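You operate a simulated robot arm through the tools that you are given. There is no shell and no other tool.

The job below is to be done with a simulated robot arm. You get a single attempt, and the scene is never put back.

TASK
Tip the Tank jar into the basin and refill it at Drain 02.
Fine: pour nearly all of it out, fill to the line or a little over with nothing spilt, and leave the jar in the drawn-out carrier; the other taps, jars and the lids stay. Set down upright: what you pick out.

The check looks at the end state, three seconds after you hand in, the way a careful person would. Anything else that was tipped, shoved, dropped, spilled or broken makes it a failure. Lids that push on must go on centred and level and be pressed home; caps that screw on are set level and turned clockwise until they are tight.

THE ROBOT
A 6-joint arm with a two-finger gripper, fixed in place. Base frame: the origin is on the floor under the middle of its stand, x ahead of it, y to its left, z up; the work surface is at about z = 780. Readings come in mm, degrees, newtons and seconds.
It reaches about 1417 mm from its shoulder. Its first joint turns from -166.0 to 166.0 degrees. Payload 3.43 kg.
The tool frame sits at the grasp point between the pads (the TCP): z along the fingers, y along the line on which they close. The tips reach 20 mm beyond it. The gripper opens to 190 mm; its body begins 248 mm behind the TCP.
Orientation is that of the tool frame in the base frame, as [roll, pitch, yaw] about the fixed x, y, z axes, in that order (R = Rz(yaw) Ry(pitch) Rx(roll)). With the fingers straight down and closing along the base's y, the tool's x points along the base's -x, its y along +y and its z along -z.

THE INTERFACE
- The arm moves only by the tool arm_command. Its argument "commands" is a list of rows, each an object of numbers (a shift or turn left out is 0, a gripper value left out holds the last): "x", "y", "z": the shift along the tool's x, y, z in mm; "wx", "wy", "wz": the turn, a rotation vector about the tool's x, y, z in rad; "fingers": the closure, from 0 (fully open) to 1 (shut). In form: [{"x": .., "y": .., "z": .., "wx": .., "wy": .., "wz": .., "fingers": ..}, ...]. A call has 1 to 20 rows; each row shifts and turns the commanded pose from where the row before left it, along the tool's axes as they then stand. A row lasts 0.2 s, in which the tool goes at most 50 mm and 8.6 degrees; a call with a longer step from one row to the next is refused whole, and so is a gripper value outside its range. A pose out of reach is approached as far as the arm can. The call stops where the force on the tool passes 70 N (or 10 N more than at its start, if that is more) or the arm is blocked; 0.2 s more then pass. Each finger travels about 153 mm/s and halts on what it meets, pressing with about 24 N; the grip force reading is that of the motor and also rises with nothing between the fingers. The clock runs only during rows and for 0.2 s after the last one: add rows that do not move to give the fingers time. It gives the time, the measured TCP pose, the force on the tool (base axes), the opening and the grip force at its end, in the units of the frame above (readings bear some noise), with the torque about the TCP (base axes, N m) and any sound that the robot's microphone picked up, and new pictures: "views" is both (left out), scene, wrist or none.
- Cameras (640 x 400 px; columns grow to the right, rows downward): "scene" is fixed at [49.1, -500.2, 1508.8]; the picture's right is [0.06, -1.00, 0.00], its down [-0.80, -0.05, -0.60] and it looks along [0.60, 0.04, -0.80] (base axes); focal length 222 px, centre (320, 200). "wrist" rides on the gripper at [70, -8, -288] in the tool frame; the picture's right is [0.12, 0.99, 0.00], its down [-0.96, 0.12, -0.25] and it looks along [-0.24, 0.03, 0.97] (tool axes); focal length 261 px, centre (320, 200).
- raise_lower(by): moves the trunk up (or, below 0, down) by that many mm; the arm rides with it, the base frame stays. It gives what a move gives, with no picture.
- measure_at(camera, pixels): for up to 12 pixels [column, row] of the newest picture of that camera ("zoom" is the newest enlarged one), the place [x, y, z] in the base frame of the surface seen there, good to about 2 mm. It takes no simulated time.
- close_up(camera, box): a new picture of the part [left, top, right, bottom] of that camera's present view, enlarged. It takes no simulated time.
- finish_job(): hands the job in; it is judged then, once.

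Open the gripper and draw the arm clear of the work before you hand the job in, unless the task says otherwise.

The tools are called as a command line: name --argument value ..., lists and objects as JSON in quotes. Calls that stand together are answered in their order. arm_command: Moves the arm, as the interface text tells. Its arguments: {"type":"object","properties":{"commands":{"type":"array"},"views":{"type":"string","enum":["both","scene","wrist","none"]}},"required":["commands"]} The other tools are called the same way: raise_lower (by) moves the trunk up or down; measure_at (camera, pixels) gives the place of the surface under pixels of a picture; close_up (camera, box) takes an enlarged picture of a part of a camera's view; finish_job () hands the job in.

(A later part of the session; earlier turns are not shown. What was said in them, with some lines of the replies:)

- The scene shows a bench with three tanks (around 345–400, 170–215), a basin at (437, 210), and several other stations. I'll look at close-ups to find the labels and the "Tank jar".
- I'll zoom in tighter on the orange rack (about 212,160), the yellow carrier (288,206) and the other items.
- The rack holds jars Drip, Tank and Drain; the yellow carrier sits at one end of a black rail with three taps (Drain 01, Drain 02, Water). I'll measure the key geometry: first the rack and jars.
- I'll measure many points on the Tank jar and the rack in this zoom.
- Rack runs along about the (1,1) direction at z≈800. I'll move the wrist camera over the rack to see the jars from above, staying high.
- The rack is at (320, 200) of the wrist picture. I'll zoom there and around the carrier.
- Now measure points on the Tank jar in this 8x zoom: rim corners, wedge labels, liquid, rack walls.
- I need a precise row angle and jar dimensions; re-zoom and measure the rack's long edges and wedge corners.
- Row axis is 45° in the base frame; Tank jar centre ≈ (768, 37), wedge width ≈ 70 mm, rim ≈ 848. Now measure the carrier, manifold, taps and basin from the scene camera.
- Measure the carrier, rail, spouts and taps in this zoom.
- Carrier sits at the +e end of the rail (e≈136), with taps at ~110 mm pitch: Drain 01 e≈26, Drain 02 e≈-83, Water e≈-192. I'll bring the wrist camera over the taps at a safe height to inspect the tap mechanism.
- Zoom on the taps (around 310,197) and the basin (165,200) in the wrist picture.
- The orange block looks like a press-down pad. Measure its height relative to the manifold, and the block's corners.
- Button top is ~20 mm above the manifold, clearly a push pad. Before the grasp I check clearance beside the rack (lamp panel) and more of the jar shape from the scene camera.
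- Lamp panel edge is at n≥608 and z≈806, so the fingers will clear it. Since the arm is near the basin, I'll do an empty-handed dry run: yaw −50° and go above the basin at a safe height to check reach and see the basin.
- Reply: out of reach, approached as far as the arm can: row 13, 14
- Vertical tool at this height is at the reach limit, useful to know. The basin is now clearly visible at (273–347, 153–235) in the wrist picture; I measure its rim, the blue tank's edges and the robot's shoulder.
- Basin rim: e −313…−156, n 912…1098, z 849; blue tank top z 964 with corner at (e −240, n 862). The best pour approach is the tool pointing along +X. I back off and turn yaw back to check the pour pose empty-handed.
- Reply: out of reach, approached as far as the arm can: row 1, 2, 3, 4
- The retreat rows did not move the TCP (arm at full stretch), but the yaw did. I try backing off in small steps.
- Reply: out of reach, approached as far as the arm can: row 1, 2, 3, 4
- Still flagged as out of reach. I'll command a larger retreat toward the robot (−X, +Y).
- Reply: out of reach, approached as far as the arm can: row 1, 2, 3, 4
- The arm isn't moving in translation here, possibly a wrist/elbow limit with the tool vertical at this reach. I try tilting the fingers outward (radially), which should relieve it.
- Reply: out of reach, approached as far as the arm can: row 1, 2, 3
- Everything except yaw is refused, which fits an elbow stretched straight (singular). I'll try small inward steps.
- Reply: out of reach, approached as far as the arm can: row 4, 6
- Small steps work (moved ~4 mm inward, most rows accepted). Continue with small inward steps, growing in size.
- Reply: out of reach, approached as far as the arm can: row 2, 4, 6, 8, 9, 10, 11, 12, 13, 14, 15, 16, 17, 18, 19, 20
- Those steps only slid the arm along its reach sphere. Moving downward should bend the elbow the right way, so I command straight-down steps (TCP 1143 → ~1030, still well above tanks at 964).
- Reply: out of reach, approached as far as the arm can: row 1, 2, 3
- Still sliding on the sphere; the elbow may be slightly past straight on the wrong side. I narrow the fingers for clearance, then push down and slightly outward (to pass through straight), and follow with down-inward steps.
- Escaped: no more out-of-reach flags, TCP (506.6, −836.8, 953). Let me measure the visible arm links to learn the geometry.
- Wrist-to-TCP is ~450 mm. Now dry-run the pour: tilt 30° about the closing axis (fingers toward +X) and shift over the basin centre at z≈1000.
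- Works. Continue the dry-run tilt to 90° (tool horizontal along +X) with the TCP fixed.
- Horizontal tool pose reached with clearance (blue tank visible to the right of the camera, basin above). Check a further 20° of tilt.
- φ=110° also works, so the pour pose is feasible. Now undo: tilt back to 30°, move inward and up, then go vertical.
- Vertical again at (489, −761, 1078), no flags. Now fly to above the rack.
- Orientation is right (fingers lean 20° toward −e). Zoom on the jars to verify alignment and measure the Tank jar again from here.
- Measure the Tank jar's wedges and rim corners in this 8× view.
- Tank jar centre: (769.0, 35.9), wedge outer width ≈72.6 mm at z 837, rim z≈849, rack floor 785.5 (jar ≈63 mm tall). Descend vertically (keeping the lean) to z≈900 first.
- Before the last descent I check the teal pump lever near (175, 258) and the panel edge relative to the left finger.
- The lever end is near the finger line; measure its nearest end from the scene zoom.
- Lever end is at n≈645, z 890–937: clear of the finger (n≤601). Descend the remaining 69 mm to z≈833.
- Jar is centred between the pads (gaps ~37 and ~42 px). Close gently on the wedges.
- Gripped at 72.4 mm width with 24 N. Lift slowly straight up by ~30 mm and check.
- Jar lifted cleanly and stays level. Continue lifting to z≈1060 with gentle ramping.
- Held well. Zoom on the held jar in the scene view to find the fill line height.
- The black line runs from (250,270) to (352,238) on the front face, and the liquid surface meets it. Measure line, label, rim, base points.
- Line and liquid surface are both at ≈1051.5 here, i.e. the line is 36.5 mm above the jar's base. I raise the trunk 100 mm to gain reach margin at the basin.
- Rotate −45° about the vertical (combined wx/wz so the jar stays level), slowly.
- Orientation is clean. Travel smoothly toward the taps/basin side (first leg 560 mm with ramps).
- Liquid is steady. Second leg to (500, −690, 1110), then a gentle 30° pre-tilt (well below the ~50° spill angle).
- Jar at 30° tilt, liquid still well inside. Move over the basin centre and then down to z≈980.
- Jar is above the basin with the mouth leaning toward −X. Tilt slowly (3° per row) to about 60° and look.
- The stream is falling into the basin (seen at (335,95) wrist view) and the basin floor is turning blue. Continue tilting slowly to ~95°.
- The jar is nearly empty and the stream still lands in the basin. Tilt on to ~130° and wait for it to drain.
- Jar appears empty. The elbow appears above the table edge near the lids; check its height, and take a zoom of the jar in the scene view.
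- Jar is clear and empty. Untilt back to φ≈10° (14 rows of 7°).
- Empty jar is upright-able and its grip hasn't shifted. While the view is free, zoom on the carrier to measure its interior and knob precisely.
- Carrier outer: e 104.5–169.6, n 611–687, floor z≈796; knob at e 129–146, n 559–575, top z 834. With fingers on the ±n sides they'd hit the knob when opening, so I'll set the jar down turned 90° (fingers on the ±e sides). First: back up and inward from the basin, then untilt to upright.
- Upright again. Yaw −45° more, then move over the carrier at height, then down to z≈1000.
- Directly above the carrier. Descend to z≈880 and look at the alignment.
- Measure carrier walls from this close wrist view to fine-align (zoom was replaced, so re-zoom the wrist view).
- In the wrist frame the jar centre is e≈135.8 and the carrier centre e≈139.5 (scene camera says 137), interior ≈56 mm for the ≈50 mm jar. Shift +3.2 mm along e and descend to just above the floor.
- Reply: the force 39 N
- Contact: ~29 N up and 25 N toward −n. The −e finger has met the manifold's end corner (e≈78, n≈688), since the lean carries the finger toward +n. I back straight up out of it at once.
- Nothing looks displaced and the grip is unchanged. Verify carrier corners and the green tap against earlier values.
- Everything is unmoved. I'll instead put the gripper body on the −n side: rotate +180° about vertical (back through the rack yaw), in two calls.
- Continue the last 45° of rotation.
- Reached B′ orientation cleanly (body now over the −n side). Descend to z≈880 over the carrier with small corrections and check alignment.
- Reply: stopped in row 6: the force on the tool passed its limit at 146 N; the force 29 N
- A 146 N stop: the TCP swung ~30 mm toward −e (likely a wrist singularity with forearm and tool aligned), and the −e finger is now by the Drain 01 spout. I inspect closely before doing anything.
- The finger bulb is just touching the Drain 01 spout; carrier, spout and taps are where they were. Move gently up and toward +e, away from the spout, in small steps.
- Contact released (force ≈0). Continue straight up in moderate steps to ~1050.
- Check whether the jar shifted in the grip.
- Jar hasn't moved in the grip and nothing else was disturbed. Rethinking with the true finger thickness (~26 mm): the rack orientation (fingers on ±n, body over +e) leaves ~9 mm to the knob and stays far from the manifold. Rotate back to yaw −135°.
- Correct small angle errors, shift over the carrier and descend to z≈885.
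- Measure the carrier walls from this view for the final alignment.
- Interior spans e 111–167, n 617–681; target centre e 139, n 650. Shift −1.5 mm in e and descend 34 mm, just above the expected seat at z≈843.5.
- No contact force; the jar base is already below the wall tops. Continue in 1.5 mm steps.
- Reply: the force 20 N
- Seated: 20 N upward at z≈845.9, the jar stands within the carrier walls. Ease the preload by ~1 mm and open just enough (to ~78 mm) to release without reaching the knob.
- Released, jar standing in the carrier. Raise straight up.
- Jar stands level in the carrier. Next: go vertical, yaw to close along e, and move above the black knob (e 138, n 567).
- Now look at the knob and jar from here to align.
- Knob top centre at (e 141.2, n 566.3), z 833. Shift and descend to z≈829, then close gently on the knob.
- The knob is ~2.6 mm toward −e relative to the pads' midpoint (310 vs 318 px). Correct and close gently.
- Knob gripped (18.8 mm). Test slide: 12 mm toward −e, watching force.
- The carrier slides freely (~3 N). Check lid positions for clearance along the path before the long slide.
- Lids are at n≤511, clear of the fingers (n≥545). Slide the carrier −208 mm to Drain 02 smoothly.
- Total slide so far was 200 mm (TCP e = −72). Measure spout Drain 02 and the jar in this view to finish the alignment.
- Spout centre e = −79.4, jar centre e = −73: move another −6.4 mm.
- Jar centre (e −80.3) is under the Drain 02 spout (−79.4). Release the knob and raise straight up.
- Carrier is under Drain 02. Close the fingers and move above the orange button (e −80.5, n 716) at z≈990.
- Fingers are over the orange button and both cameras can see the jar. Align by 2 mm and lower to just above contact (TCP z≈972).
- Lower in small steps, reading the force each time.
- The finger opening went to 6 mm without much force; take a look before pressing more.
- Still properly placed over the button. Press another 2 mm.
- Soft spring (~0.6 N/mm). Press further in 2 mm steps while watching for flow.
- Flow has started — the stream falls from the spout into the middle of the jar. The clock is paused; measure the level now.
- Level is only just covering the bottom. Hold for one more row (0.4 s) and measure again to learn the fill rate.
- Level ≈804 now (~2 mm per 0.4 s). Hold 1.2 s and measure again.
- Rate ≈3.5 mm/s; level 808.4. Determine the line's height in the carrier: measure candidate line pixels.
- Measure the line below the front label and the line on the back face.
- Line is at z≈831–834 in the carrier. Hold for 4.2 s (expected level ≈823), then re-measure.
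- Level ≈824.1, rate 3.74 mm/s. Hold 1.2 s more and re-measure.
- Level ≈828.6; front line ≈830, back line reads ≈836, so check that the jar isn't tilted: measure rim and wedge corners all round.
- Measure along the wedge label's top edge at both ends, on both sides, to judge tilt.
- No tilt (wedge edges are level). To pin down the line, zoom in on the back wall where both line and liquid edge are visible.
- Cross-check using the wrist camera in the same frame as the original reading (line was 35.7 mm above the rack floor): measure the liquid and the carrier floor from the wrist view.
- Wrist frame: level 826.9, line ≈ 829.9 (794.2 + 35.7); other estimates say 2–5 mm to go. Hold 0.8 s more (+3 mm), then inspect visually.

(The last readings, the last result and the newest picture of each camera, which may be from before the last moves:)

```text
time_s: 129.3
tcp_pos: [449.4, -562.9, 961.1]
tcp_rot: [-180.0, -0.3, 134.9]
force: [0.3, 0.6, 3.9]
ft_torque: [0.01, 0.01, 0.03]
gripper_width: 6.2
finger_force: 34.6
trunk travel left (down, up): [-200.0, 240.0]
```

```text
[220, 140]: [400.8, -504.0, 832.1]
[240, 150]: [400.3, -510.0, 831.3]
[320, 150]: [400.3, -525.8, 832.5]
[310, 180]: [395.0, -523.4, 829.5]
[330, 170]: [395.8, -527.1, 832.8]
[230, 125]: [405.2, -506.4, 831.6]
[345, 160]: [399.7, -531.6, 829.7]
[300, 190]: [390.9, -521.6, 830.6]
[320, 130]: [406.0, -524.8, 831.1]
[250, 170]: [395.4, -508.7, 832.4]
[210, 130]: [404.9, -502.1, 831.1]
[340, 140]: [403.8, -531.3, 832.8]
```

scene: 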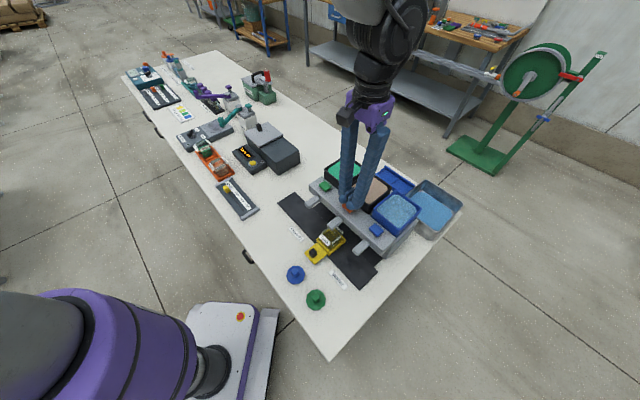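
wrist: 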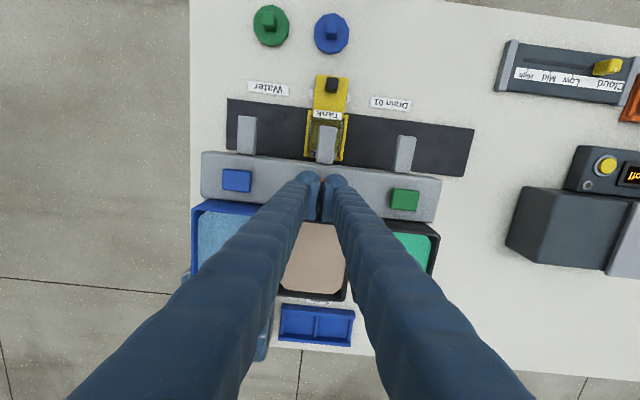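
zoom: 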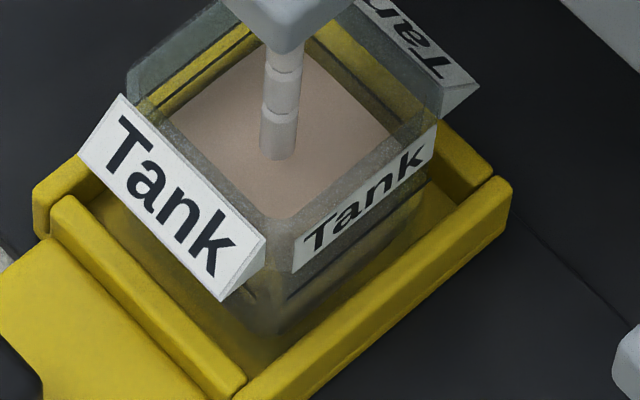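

Level ≈831.5 vs best line estimate ≈831.9 (same camera). Hold two more rows (~+2 mm) and release the button in the same call.

arm_command --commands '[{}, {}, {"z": -10}, {"z": -10}]' --views "none"

close_up --camera "scene" --box '[322, 228, 346, 252]'

measure_at --camera "zoom" --pixels '[[220, 140], [240, 150], [320, 150], [310, 180], [330, 170], [230, 125], [345, 160], [300, 190], [320, 130], [250, 170], [210, 130], [340, 140]]'

```text
time_s: 130.3
tcp_pos: [449.6, -563.6, 981.9]
tcp_rot: [179.9, -0.2, 134.8]
force: [0.3, -0.4, -0.5]
ft_torque: [-0.01, 0.0, 0.01]
gripper_width: 0.0
finger_force: 34.4
trunk travel left (down, up): [-200.0, 240.0]
```

```text
16.00 times, centred on (334, 240) of scene
```

zoom: 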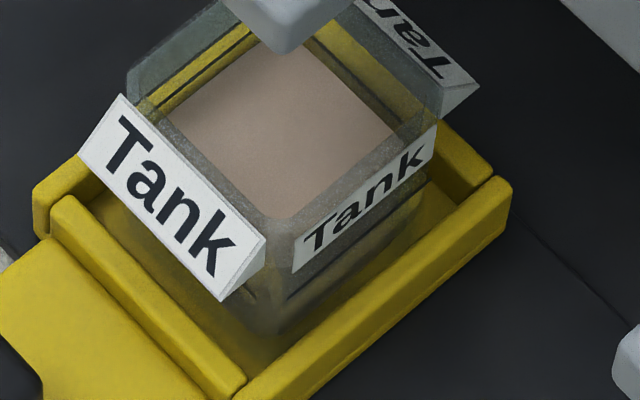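

```text
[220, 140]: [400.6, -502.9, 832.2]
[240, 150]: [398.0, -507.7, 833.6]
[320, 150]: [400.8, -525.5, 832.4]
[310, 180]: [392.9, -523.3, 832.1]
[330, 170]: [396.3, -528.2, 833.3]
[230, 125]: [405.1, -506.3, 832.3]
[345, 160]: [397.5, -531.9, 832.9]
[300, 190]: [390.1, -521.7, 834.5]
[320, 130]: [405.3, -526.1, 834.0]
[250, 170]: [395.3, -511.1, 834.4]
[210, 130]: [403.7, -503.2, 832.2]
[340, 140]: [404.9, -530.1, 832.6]
```

Flow stopped on release; level ≈833.0. Now raise, move over the knob (e −79.4, n 565.8), open the fingers.

arm_command --commands '[{"z": -20}, {"z": -20}, {"x": 30, "y": 0.6, "fingers": 0.75}, {"x": 40, "y": 0.6}, {"x": 40}, {"x": 30}, {"x": 10.6}, {}]'

close_up --camera "wrist" --box '[260, 130, 400, 290]'

close_up --camera "scene" --box '[300, 200, 370, 270]'

```text
time_s: 132.1
tcp_pos: [344.7, -455.5, 1022.7]
tcp_rot: [179.7, -0.3, 135.0]
force: [0.3, -0.8, -0.2]
ft_torque: [-0.01, 0.04, -0.01]
gripper_width: 47.6
finger_force: 0.0
trunk travel left (down, up): [-200.0, 240.0]
```

scene: 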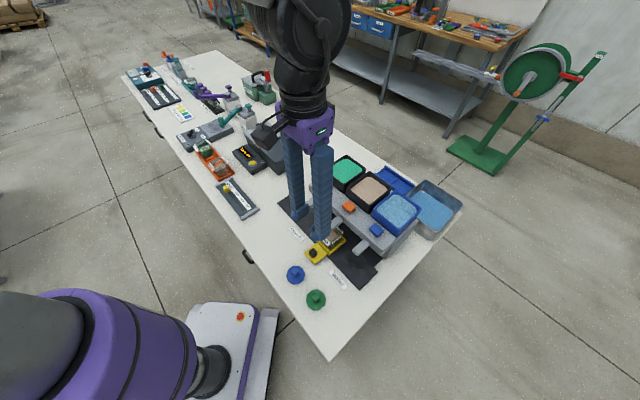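
wrist: 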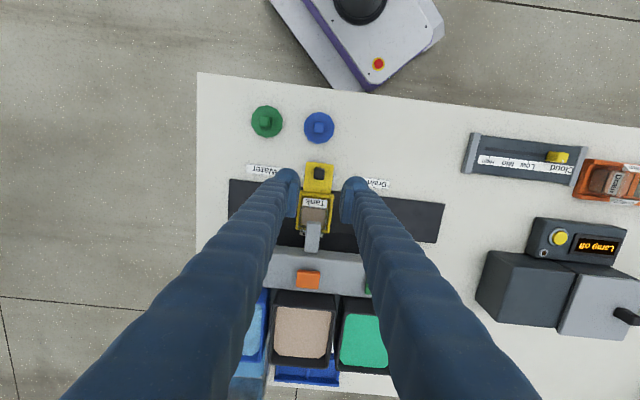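

```text
2.50 times, centred on (330, 210) of wrist
```

zoom: 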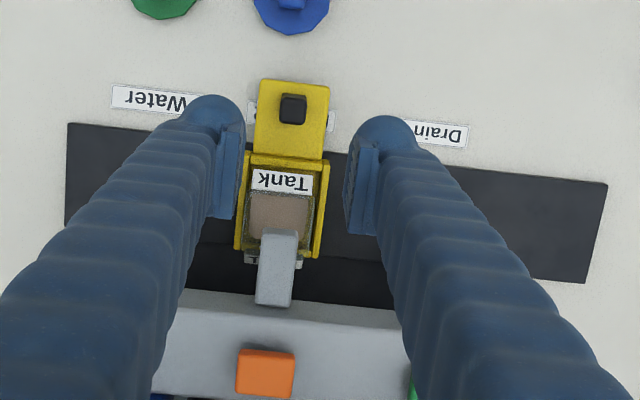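

```text
5.71 times, centred on (335, 235) of scene
```

zoom: 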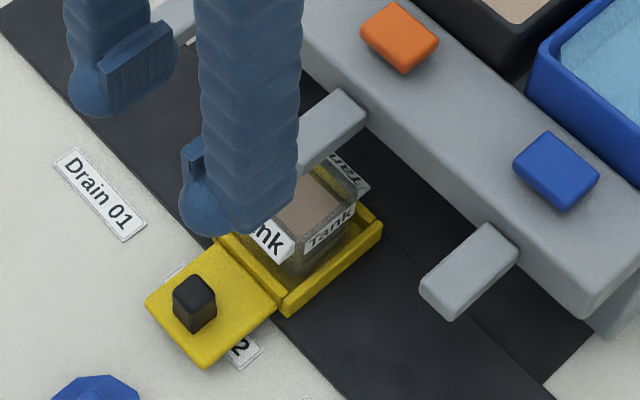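

Measure the knob from here, then descend.

measure_at --camera "wrist" --pixels '[[319, 173], [316, 170], [323, 170], [323, 177], [316, 177]]'

arm_command --commands '[{"z": 30}, {"z": 30}, {"z": 30}]' --views "wrist"

close_up --camera "wrist" --box '[270, 140, 370, 240]'

measure_at --camera "zoom" --pixels '[[320, 170], [300, 165], [340, 165], [340, 185], [300, 185], [320, 290], [310, 310]]'

```text
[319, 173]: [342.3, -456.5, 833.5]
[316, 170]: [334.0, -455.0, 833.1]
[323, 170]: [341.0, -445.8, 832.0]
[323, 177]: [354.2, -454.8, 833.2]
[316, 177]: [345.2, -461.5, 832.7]
```

```text
time_s: 132.9
tcp_pos: [344.9, -457.3, 932.6]
tcp_rot: [179.9, -0.2, 134.9]
force: [0.0, -0.5, 0.2]
ft_torque: [-0.01, 0.0, 0.01]
gripper_width: 47.3
finger_force: 0.0
trunk travel left (down, up): [-200.0, 240.0]
```

wrist: 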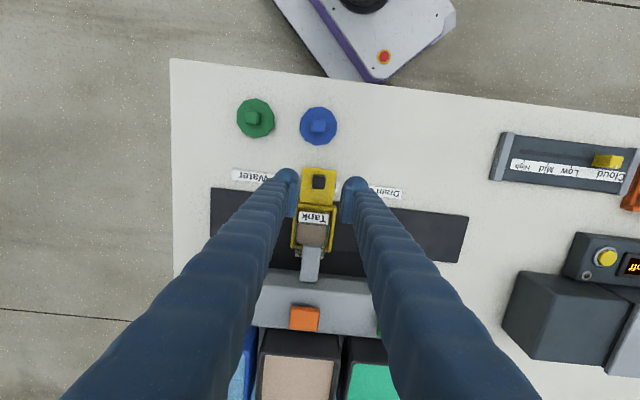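

```text
4.00 times, centred on (320, 190) of wrist
```

zoom: 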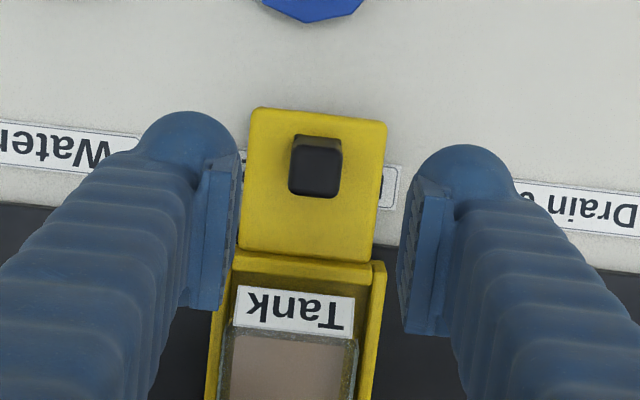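

```text
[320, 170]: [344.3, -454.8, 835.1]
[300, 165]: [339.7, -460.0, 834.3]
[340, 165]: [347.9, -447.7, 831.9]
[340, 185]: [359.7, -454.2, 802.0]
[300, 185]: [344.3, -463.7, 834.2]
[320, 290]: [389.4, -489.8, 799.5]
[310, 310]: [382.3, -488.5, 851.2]
```

Knob centre at e≈−78, n≈565. Nudge and descend to z≈828.5, then close on the knob gently.

arm_command --commands '[{"x": 1.5, "y": 1.2, "z": 25}, {"z": 30}, {"z": 30}, {"z": 14}, {"z": 5}]' --views "wrist"

close_up --camera "wrist" --box '[270, 140, 370, 240]'

```text
time_s: 134.1
tcp_pos: [344.3, -452.4, 829.2]
tcp_rot: [179.8, -0.3, 134.9]
force: [-0.1, 0.4, -0.1]
ft_torque: [-0.01, -0.03, -0.01]
gripper_width: 47.5
finger_force: 0.2
trunk travel left (down, up): [-200.0, 240.0]
```

wrist: 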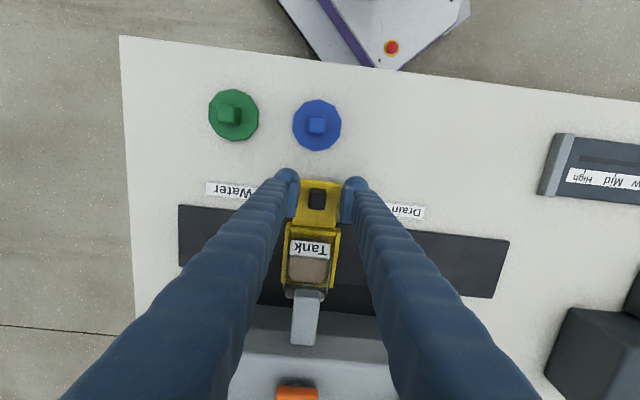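

```text
4.00 times, centred on (320, 190) of wrist
```

zoom: 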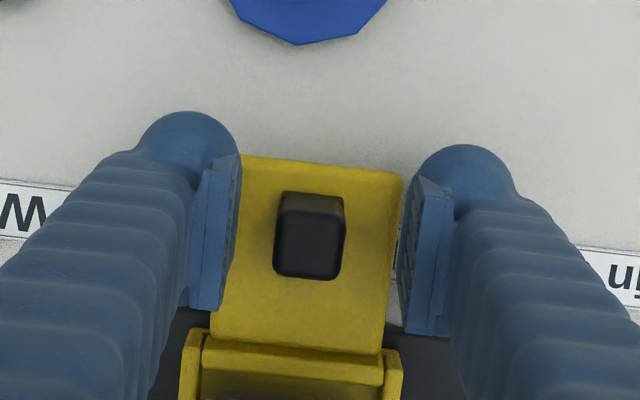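

Knob is 2.4 mm toward −e of the pad midpoint (309 vs 318 px); correct and close.

arm_command --commands '[{"y": -2.4}, {"fingers": 0.85}, {"fingers": 0.89}, {"fingers": 0.92}, {"fingers": 0.95}, {}]' --views "none"

```text
time_s: 135.5
tcp_pos: [341.1, -454.6, 828.9]
tcp_rot: [179.8, -0.3, 134.8]
force: [0.4, 0.2, -1.8]
ft_torque: [-0.01, -0.03, 0.08]
gripper_width: 18.6
finger_force: 45.3
trunk travel left (down, up): [-200.0, 240.0]
```

Knob gripped. Draw the carrier out slowly (+219 mm total) with gentle ramps; first leg 136 mm.

arm_command --commands '[{"y": 2}, {"y": 4}, {"y": 6}, {"y": 8}, {"y": 8}, {"y": 8}, {"y": 8}, {"y": 8}, {"y": 8}, {"y": 8}, {"y": 8}, {"y": 8}, {"y": 8}, {"y": 8}, {"y": 8}, {"y": 8}, {"y": 8}, {"y": 6}, {"y": 4}, {"y": 2}]'

close_up --camera "scene" --box '[270, 180, 350, 250]'

```text
time_s: 139.7
tcp_pos: [438.0, -359.0, 829.4]
tcp_rot: [179.9, -0.5, 134.9]
force: [0.8, -0.2, 1.5]
ft_torque: [0.09, 0.16, 0.03]
gripper_width: 18.8
finger_force: 44.8
trunk travel left (down, up): [-200.0, 240.0]
```

scene: 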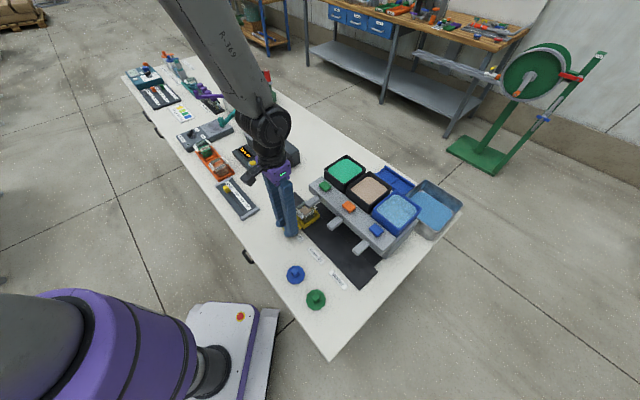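
wrist: 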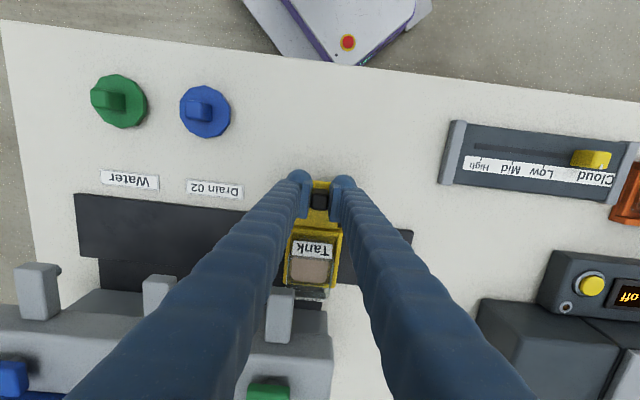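

```text
5.71 times, centred on (310, 215) of scene
```

zoom: 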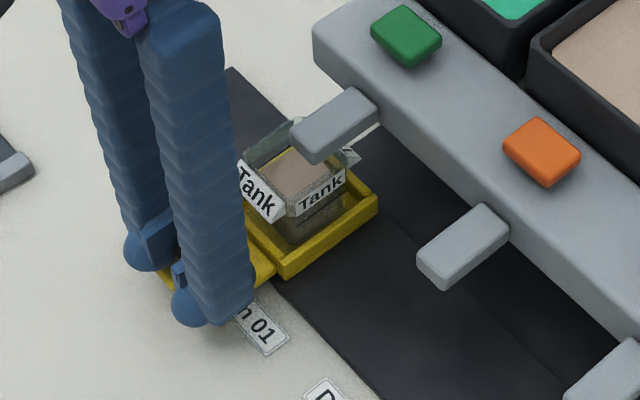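

Smooth so far (TCP e≈56). Second leg: 83 mm to the original drawn-out spot.

arm_command --commands '[{"y": 2}, {"y": 4}, {"y": 6}, {"y": 8}, {"y": 8}, {"y": 8}, {"y": 8}, {"y": 8}, {"y": 8}, {"y": 8}, {"y": 8}, {"y": 4}, {"y": 2}, {"y": 1}]'

close_up --camera "scene" --box '[255, 175, 325, 235]'

```text
time_s: 142.7
tcp_pos: [498.4, -300.9, 828.9]
tcp_rot: [179.9, -0.4, 134.9]
force: [-9.6, 4.2, -6.7]
ft_torque: [-0.04, -0.02, 0.05]
gripper_width: 18.8
finger_force: 45.3
trunk travel left (down, up): [-200.0, 240.0]
```

scene: 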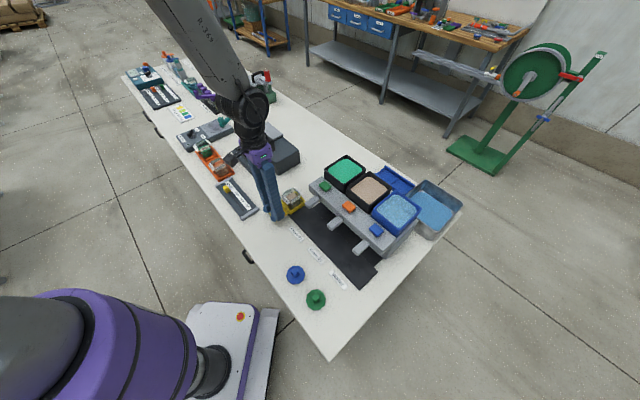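
wrist: 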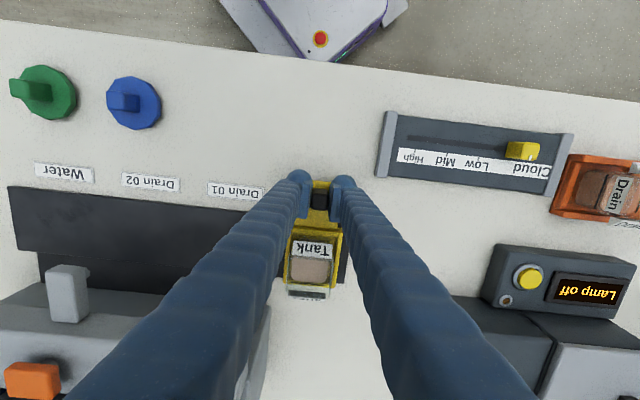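

```text
6.67 times, centred on (290, 205) of scene
```

zoom: 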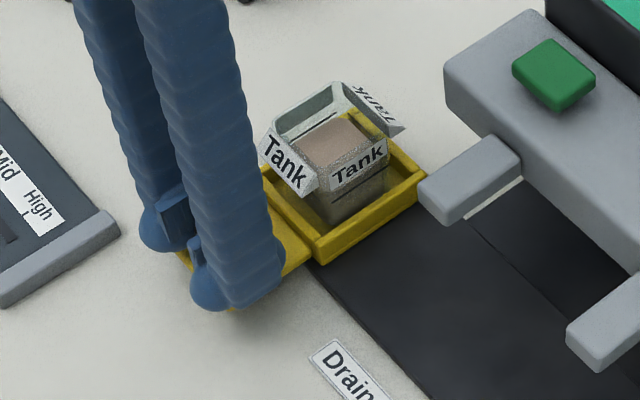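

Back at the drawn-out position (TCP e≈139.7 vs 138.7 originally). Release the knob and raise straight up.

arm_command --commands '[{"fingers": 0.88}, {"fingers": 0.8}, {"fingers": 0.75}, {}, {"z": -10}, {"z": -25}, {"z": -40}, {"z": -45}, {"z": -45}, {"z": -30}]'

close_up --camera "scene" --box '[265, 185, 315, 225]'

```text
time_s: 144.9
tcp_pos: [499.1, -301.2, 1023.2]
tcp_rot: [179.8, -0.3, 134.8]
force: [-0.7, 0.0, -0.1]
ft_torque: [0.0, -0.01, 0.02]
gripper_width: 47.6
finger_force: 0.1
trunk travel left (down, up): [-200.0, 240.0]
```

scene: 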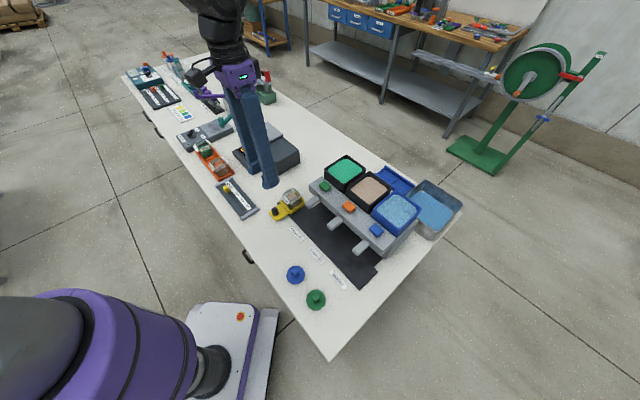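
wrist: 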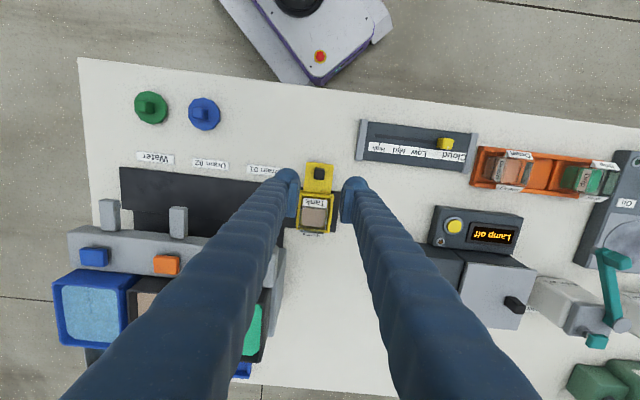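

```text
10.00 times, centred on (290, 205) of scene
```

zoom: 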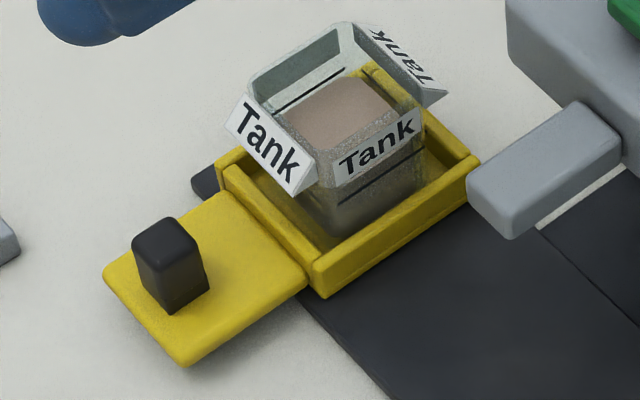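

Carrier is exactly back at its original pixels, jar upright and filled. Zoom in on the jar to judge level against the line.

close_up --camera "scene" --box '[280, 184, 306, 214]'

measure_at --camera "zoom" --pixels '[[330, 130], [360, 120], [380, 150], [340, 160], [310, 140], [390, 130], [350, 140], [370, 105], [320, 150], [400, 145], [355, 110], [345, 125]]'

```text
13.33 times, centred on (293, 199) of scene
```

zoom: 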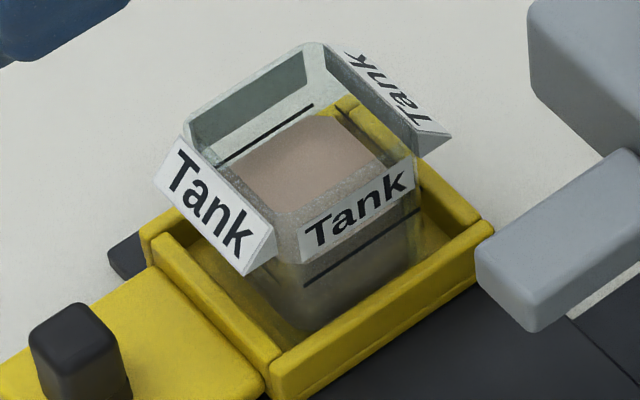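

```text
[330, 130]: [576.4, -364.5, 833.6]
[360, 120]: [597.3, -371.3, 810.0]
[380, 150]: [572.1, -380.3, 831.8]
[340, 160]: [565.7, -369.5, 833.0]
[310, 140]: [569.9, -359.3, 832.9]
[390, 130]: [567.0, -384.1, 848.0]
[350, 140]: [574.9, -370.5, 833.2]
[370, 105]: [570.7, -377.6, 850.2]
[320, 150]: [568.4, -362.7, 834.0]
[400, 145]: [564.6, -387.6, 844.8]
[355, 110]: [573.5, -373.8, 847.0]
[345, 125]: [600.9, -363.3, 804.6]
```

Level ≈833.1. Now sample many points on the front line and back line in this unobstructed view.

measure_at --camera "zoom" --pixels '[[310, 282], [320, 276], [330, 269], [340, 263], [350, 256], [360, 250], [370, 243], [380, 237], [390, 230], [400, 224], [410, 217], [415, 213]]'

measure_at --camera "zoom" --pixels '[[225, 160], [232, 156], [240, 151], [247, 147], [255, 141], [262, 137], [270, 132], [277, 127], [285, 122], [292, 118], [300, 113], [308, 107]]'

measure_at --camera "zoom" --pixels '[[183, 140], [200, 155], [225, 178], [250, 200], [272, 220], [310, 45], [190, 118], [280, 218], [412, 165], [325, 45], [440, 150], [385, 55]]'

```text
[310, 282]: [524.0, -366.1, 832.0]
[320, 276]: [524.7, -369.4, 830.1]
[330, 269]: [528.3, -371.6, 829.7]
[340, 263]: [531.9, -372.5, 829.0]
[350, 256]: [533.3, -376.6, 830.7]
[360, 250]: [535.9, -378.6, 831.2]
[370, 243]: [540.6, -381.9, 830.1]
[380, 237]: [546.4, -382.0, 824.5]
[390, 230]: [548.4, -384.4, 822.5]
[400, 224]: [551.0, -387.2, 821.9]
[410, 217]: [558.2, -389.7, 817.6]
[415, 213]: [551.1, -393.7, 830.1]
```

```text
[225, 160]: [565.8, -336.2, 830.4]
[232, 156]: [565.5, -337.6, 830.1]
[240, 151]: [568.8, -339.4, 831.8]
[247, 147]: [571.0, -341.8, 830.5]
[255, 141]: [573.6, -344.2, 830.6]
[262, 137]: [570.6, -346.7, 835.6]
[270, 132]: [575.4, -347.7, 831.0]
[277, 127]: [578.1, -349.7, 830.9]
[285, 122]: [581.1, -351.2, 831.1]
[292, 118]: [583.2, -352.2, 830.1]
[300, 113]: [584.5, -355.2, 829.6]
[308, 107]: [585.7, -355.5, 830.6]
```

```text
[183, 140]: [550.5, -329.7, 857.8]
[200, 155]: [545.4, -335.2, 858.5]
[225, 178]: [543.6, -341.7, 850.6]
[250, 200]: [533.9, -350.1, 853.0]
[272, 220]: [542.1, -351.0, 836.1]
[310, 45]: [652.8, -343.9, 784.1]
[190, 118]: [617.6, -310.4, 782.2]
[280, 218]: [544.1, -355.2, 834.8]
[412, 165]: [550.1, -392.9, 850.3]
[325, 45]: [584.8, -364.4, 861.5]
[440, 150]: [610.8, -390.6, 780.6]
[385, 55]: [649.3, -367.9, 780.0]
```

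Line reads 830.5 on both faces; level 833.1. Verify by probing where the liquid's back edge actually is relative to the back line.

measure_at --camera "zoom" --pixels '[[266, 136], [268, 139], [270, 142], [272, 145], [274, 148], [276, 151], [278, 154], [280, 157], [283, 161], [286, 165]]'

close_up --camera "scene" --box '[283, 186, 303, 206]'

```text
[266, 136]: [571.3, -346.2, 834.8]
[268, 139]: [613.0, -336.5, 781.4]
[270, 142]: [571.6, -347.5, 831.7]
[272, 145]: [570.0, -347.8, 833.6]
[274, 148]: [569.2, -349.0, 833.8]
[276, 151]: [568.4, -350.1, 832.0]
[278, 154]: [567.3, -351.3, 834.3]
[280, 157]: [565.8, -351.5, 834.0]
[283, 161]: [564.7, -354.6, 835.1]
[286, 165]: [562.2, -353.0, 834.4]
```

```text
16.00 times, centred on (293, 196) of scene
```

zoom: 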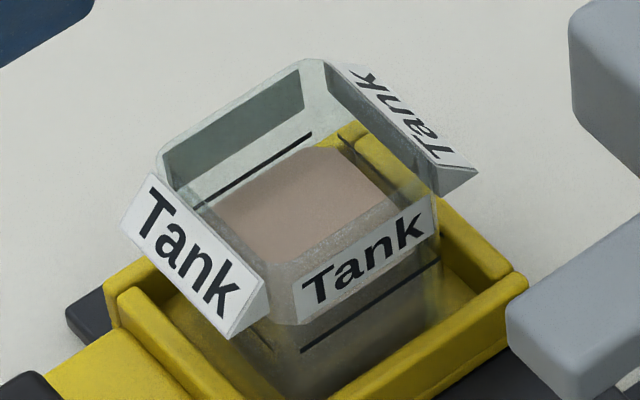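

Liquid edge and line differ by only the glass thickness: level is ~1–2.5 mm above the line, as wanted. Now raise the arm clear and open the gripper, then inspect the whole bench for spills or shifts.

arm_command --commands '[{"z": -40, "fingers": 0.5}, {"z": -45, "fingers": 0.2}, {"z": -45, "fingers": 0.0}, {"z": -40}, {}]'

close_up --camera "scene" --box '[260, 150, 480, 320]'

close_up --camera "scene" --box '[370, 160, 480, 260]'

close_up --camera "scene" --box '[170, 110, 300, 220]'

```text
time_s: 146.1
tcp_pos: [496.7, -304.8, 1193.5]
tcp_rot: [179.9, -0.2, 134.9]
force: [-0.8, 0.1, -0.3]
ft_torque: [-0.03, 0.0, 0.01]
gripper_width: 189.8
finger_force: 0.1
trunk travel left (down, up): [-200.0, 240.0]
```

scene: 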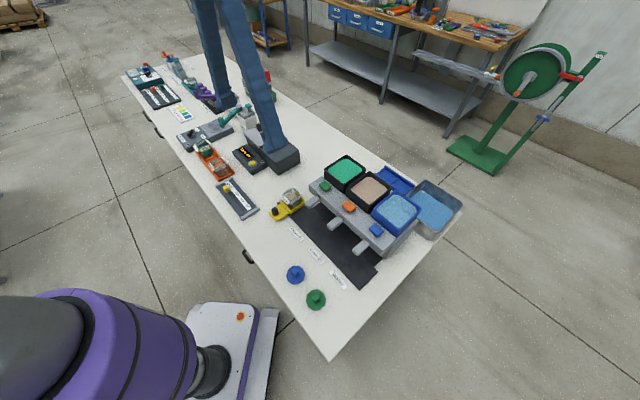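
wrist: 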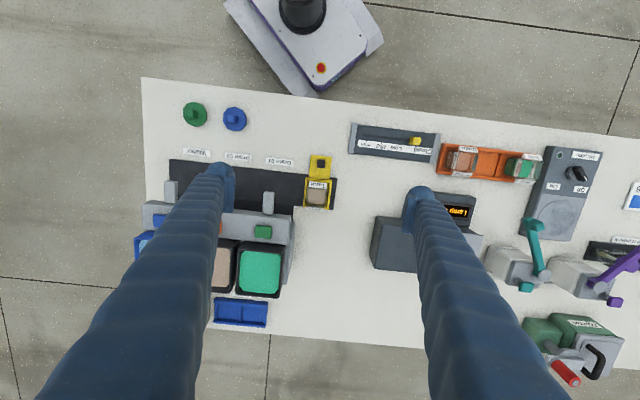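

```text
2.35 times, centred on (370, 235) of scene
```

zoom: 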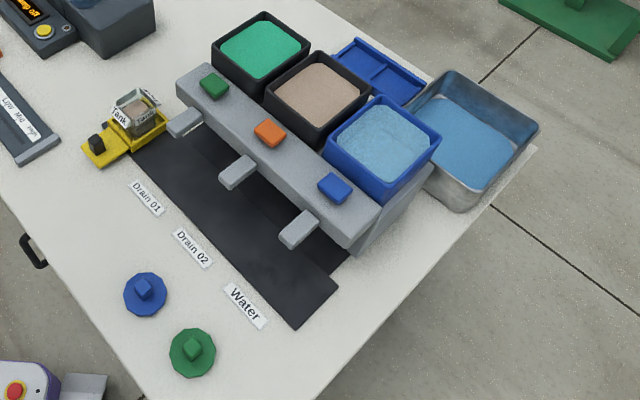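

```text
4.00 times, centred on (425, 210) of scene
```

zoom: 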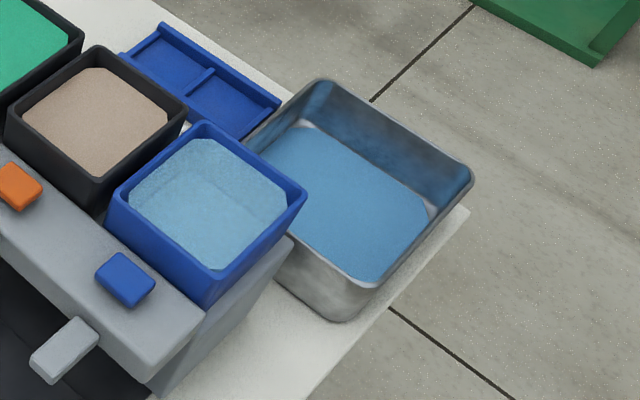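

```text
3.64 times, centred on (235, 165) of scene
```

zoom: 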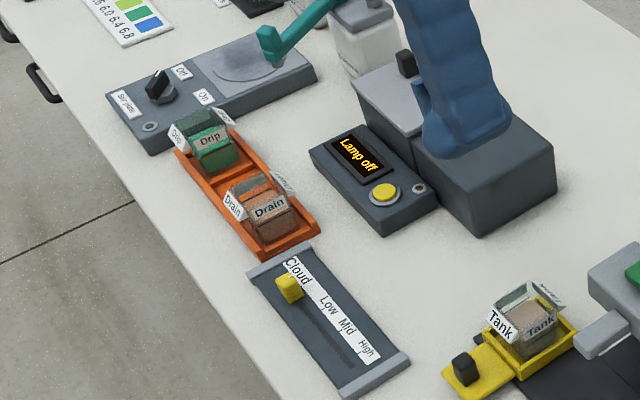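

Final checks: orange tap height, other taps, and the carrier/knob position against the starting values.

measure_at --camera "scene" --pixels '[[325, 186], [349, 207], [376, 229], [310, 199], [334, 224], [360, 247], [276, 210], [292, 215]]'

close_up --camera "scene" --box '[265, 180, 385, 270]'

```text
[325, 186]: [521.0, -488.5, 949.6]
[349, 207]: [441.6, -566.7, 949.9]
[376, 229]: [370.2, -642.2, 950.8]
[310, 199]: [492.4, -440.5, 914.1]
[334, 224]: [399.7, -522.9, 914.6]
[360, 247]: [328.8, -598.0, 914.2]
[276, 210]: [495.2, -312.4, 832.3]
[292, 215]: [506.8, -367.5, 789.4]
```

```text
4.44 times, centred on (325, 225) of scene
```

zoom: 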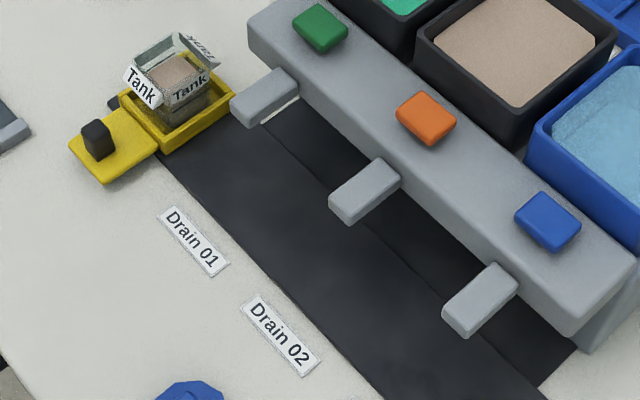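

All taps are back at their original heights and the carrier is drawn out at its starting place. The jar stands upright in it, filled just over the line. The rail and bench are dry, and the gripper is open and clear, so I hand in the job.

finish_job

```text
The job is handed in.
```

The Tank jar has been emptied into the basin, refilled at Drain 02, and left upright in the drawn-out carrier. The job is handed in, but I haven't seen the check's verdict.

- **Emptying:** I tipped the jar to about 128°, and it looked clear afterwards. The whole stream landed in the basin.
- **Filling:** By my measurements, the level is about 1 to 2.5 mm above the line. The flow stopped as soon as I let go of the tap.
- **Carrier:** It is back at the same drawn-out position it started in.
- **Bumps along the way:**
    - While I was setting the empty jar down, a finger touched the end of the tap block at about 29 N.
    - On the next try, the arm swung and hit the Drain 01 spout; the reading reached 146 N. I backed off both times.
    - Afterwards the taps, spouts and carrier measured where they had been, within about 2 mm, and the jar had not moved in the grip.
- **Everything else:** I saw no spills, and the other jars and the lids look untouched. The gripper is open and well above the bench.
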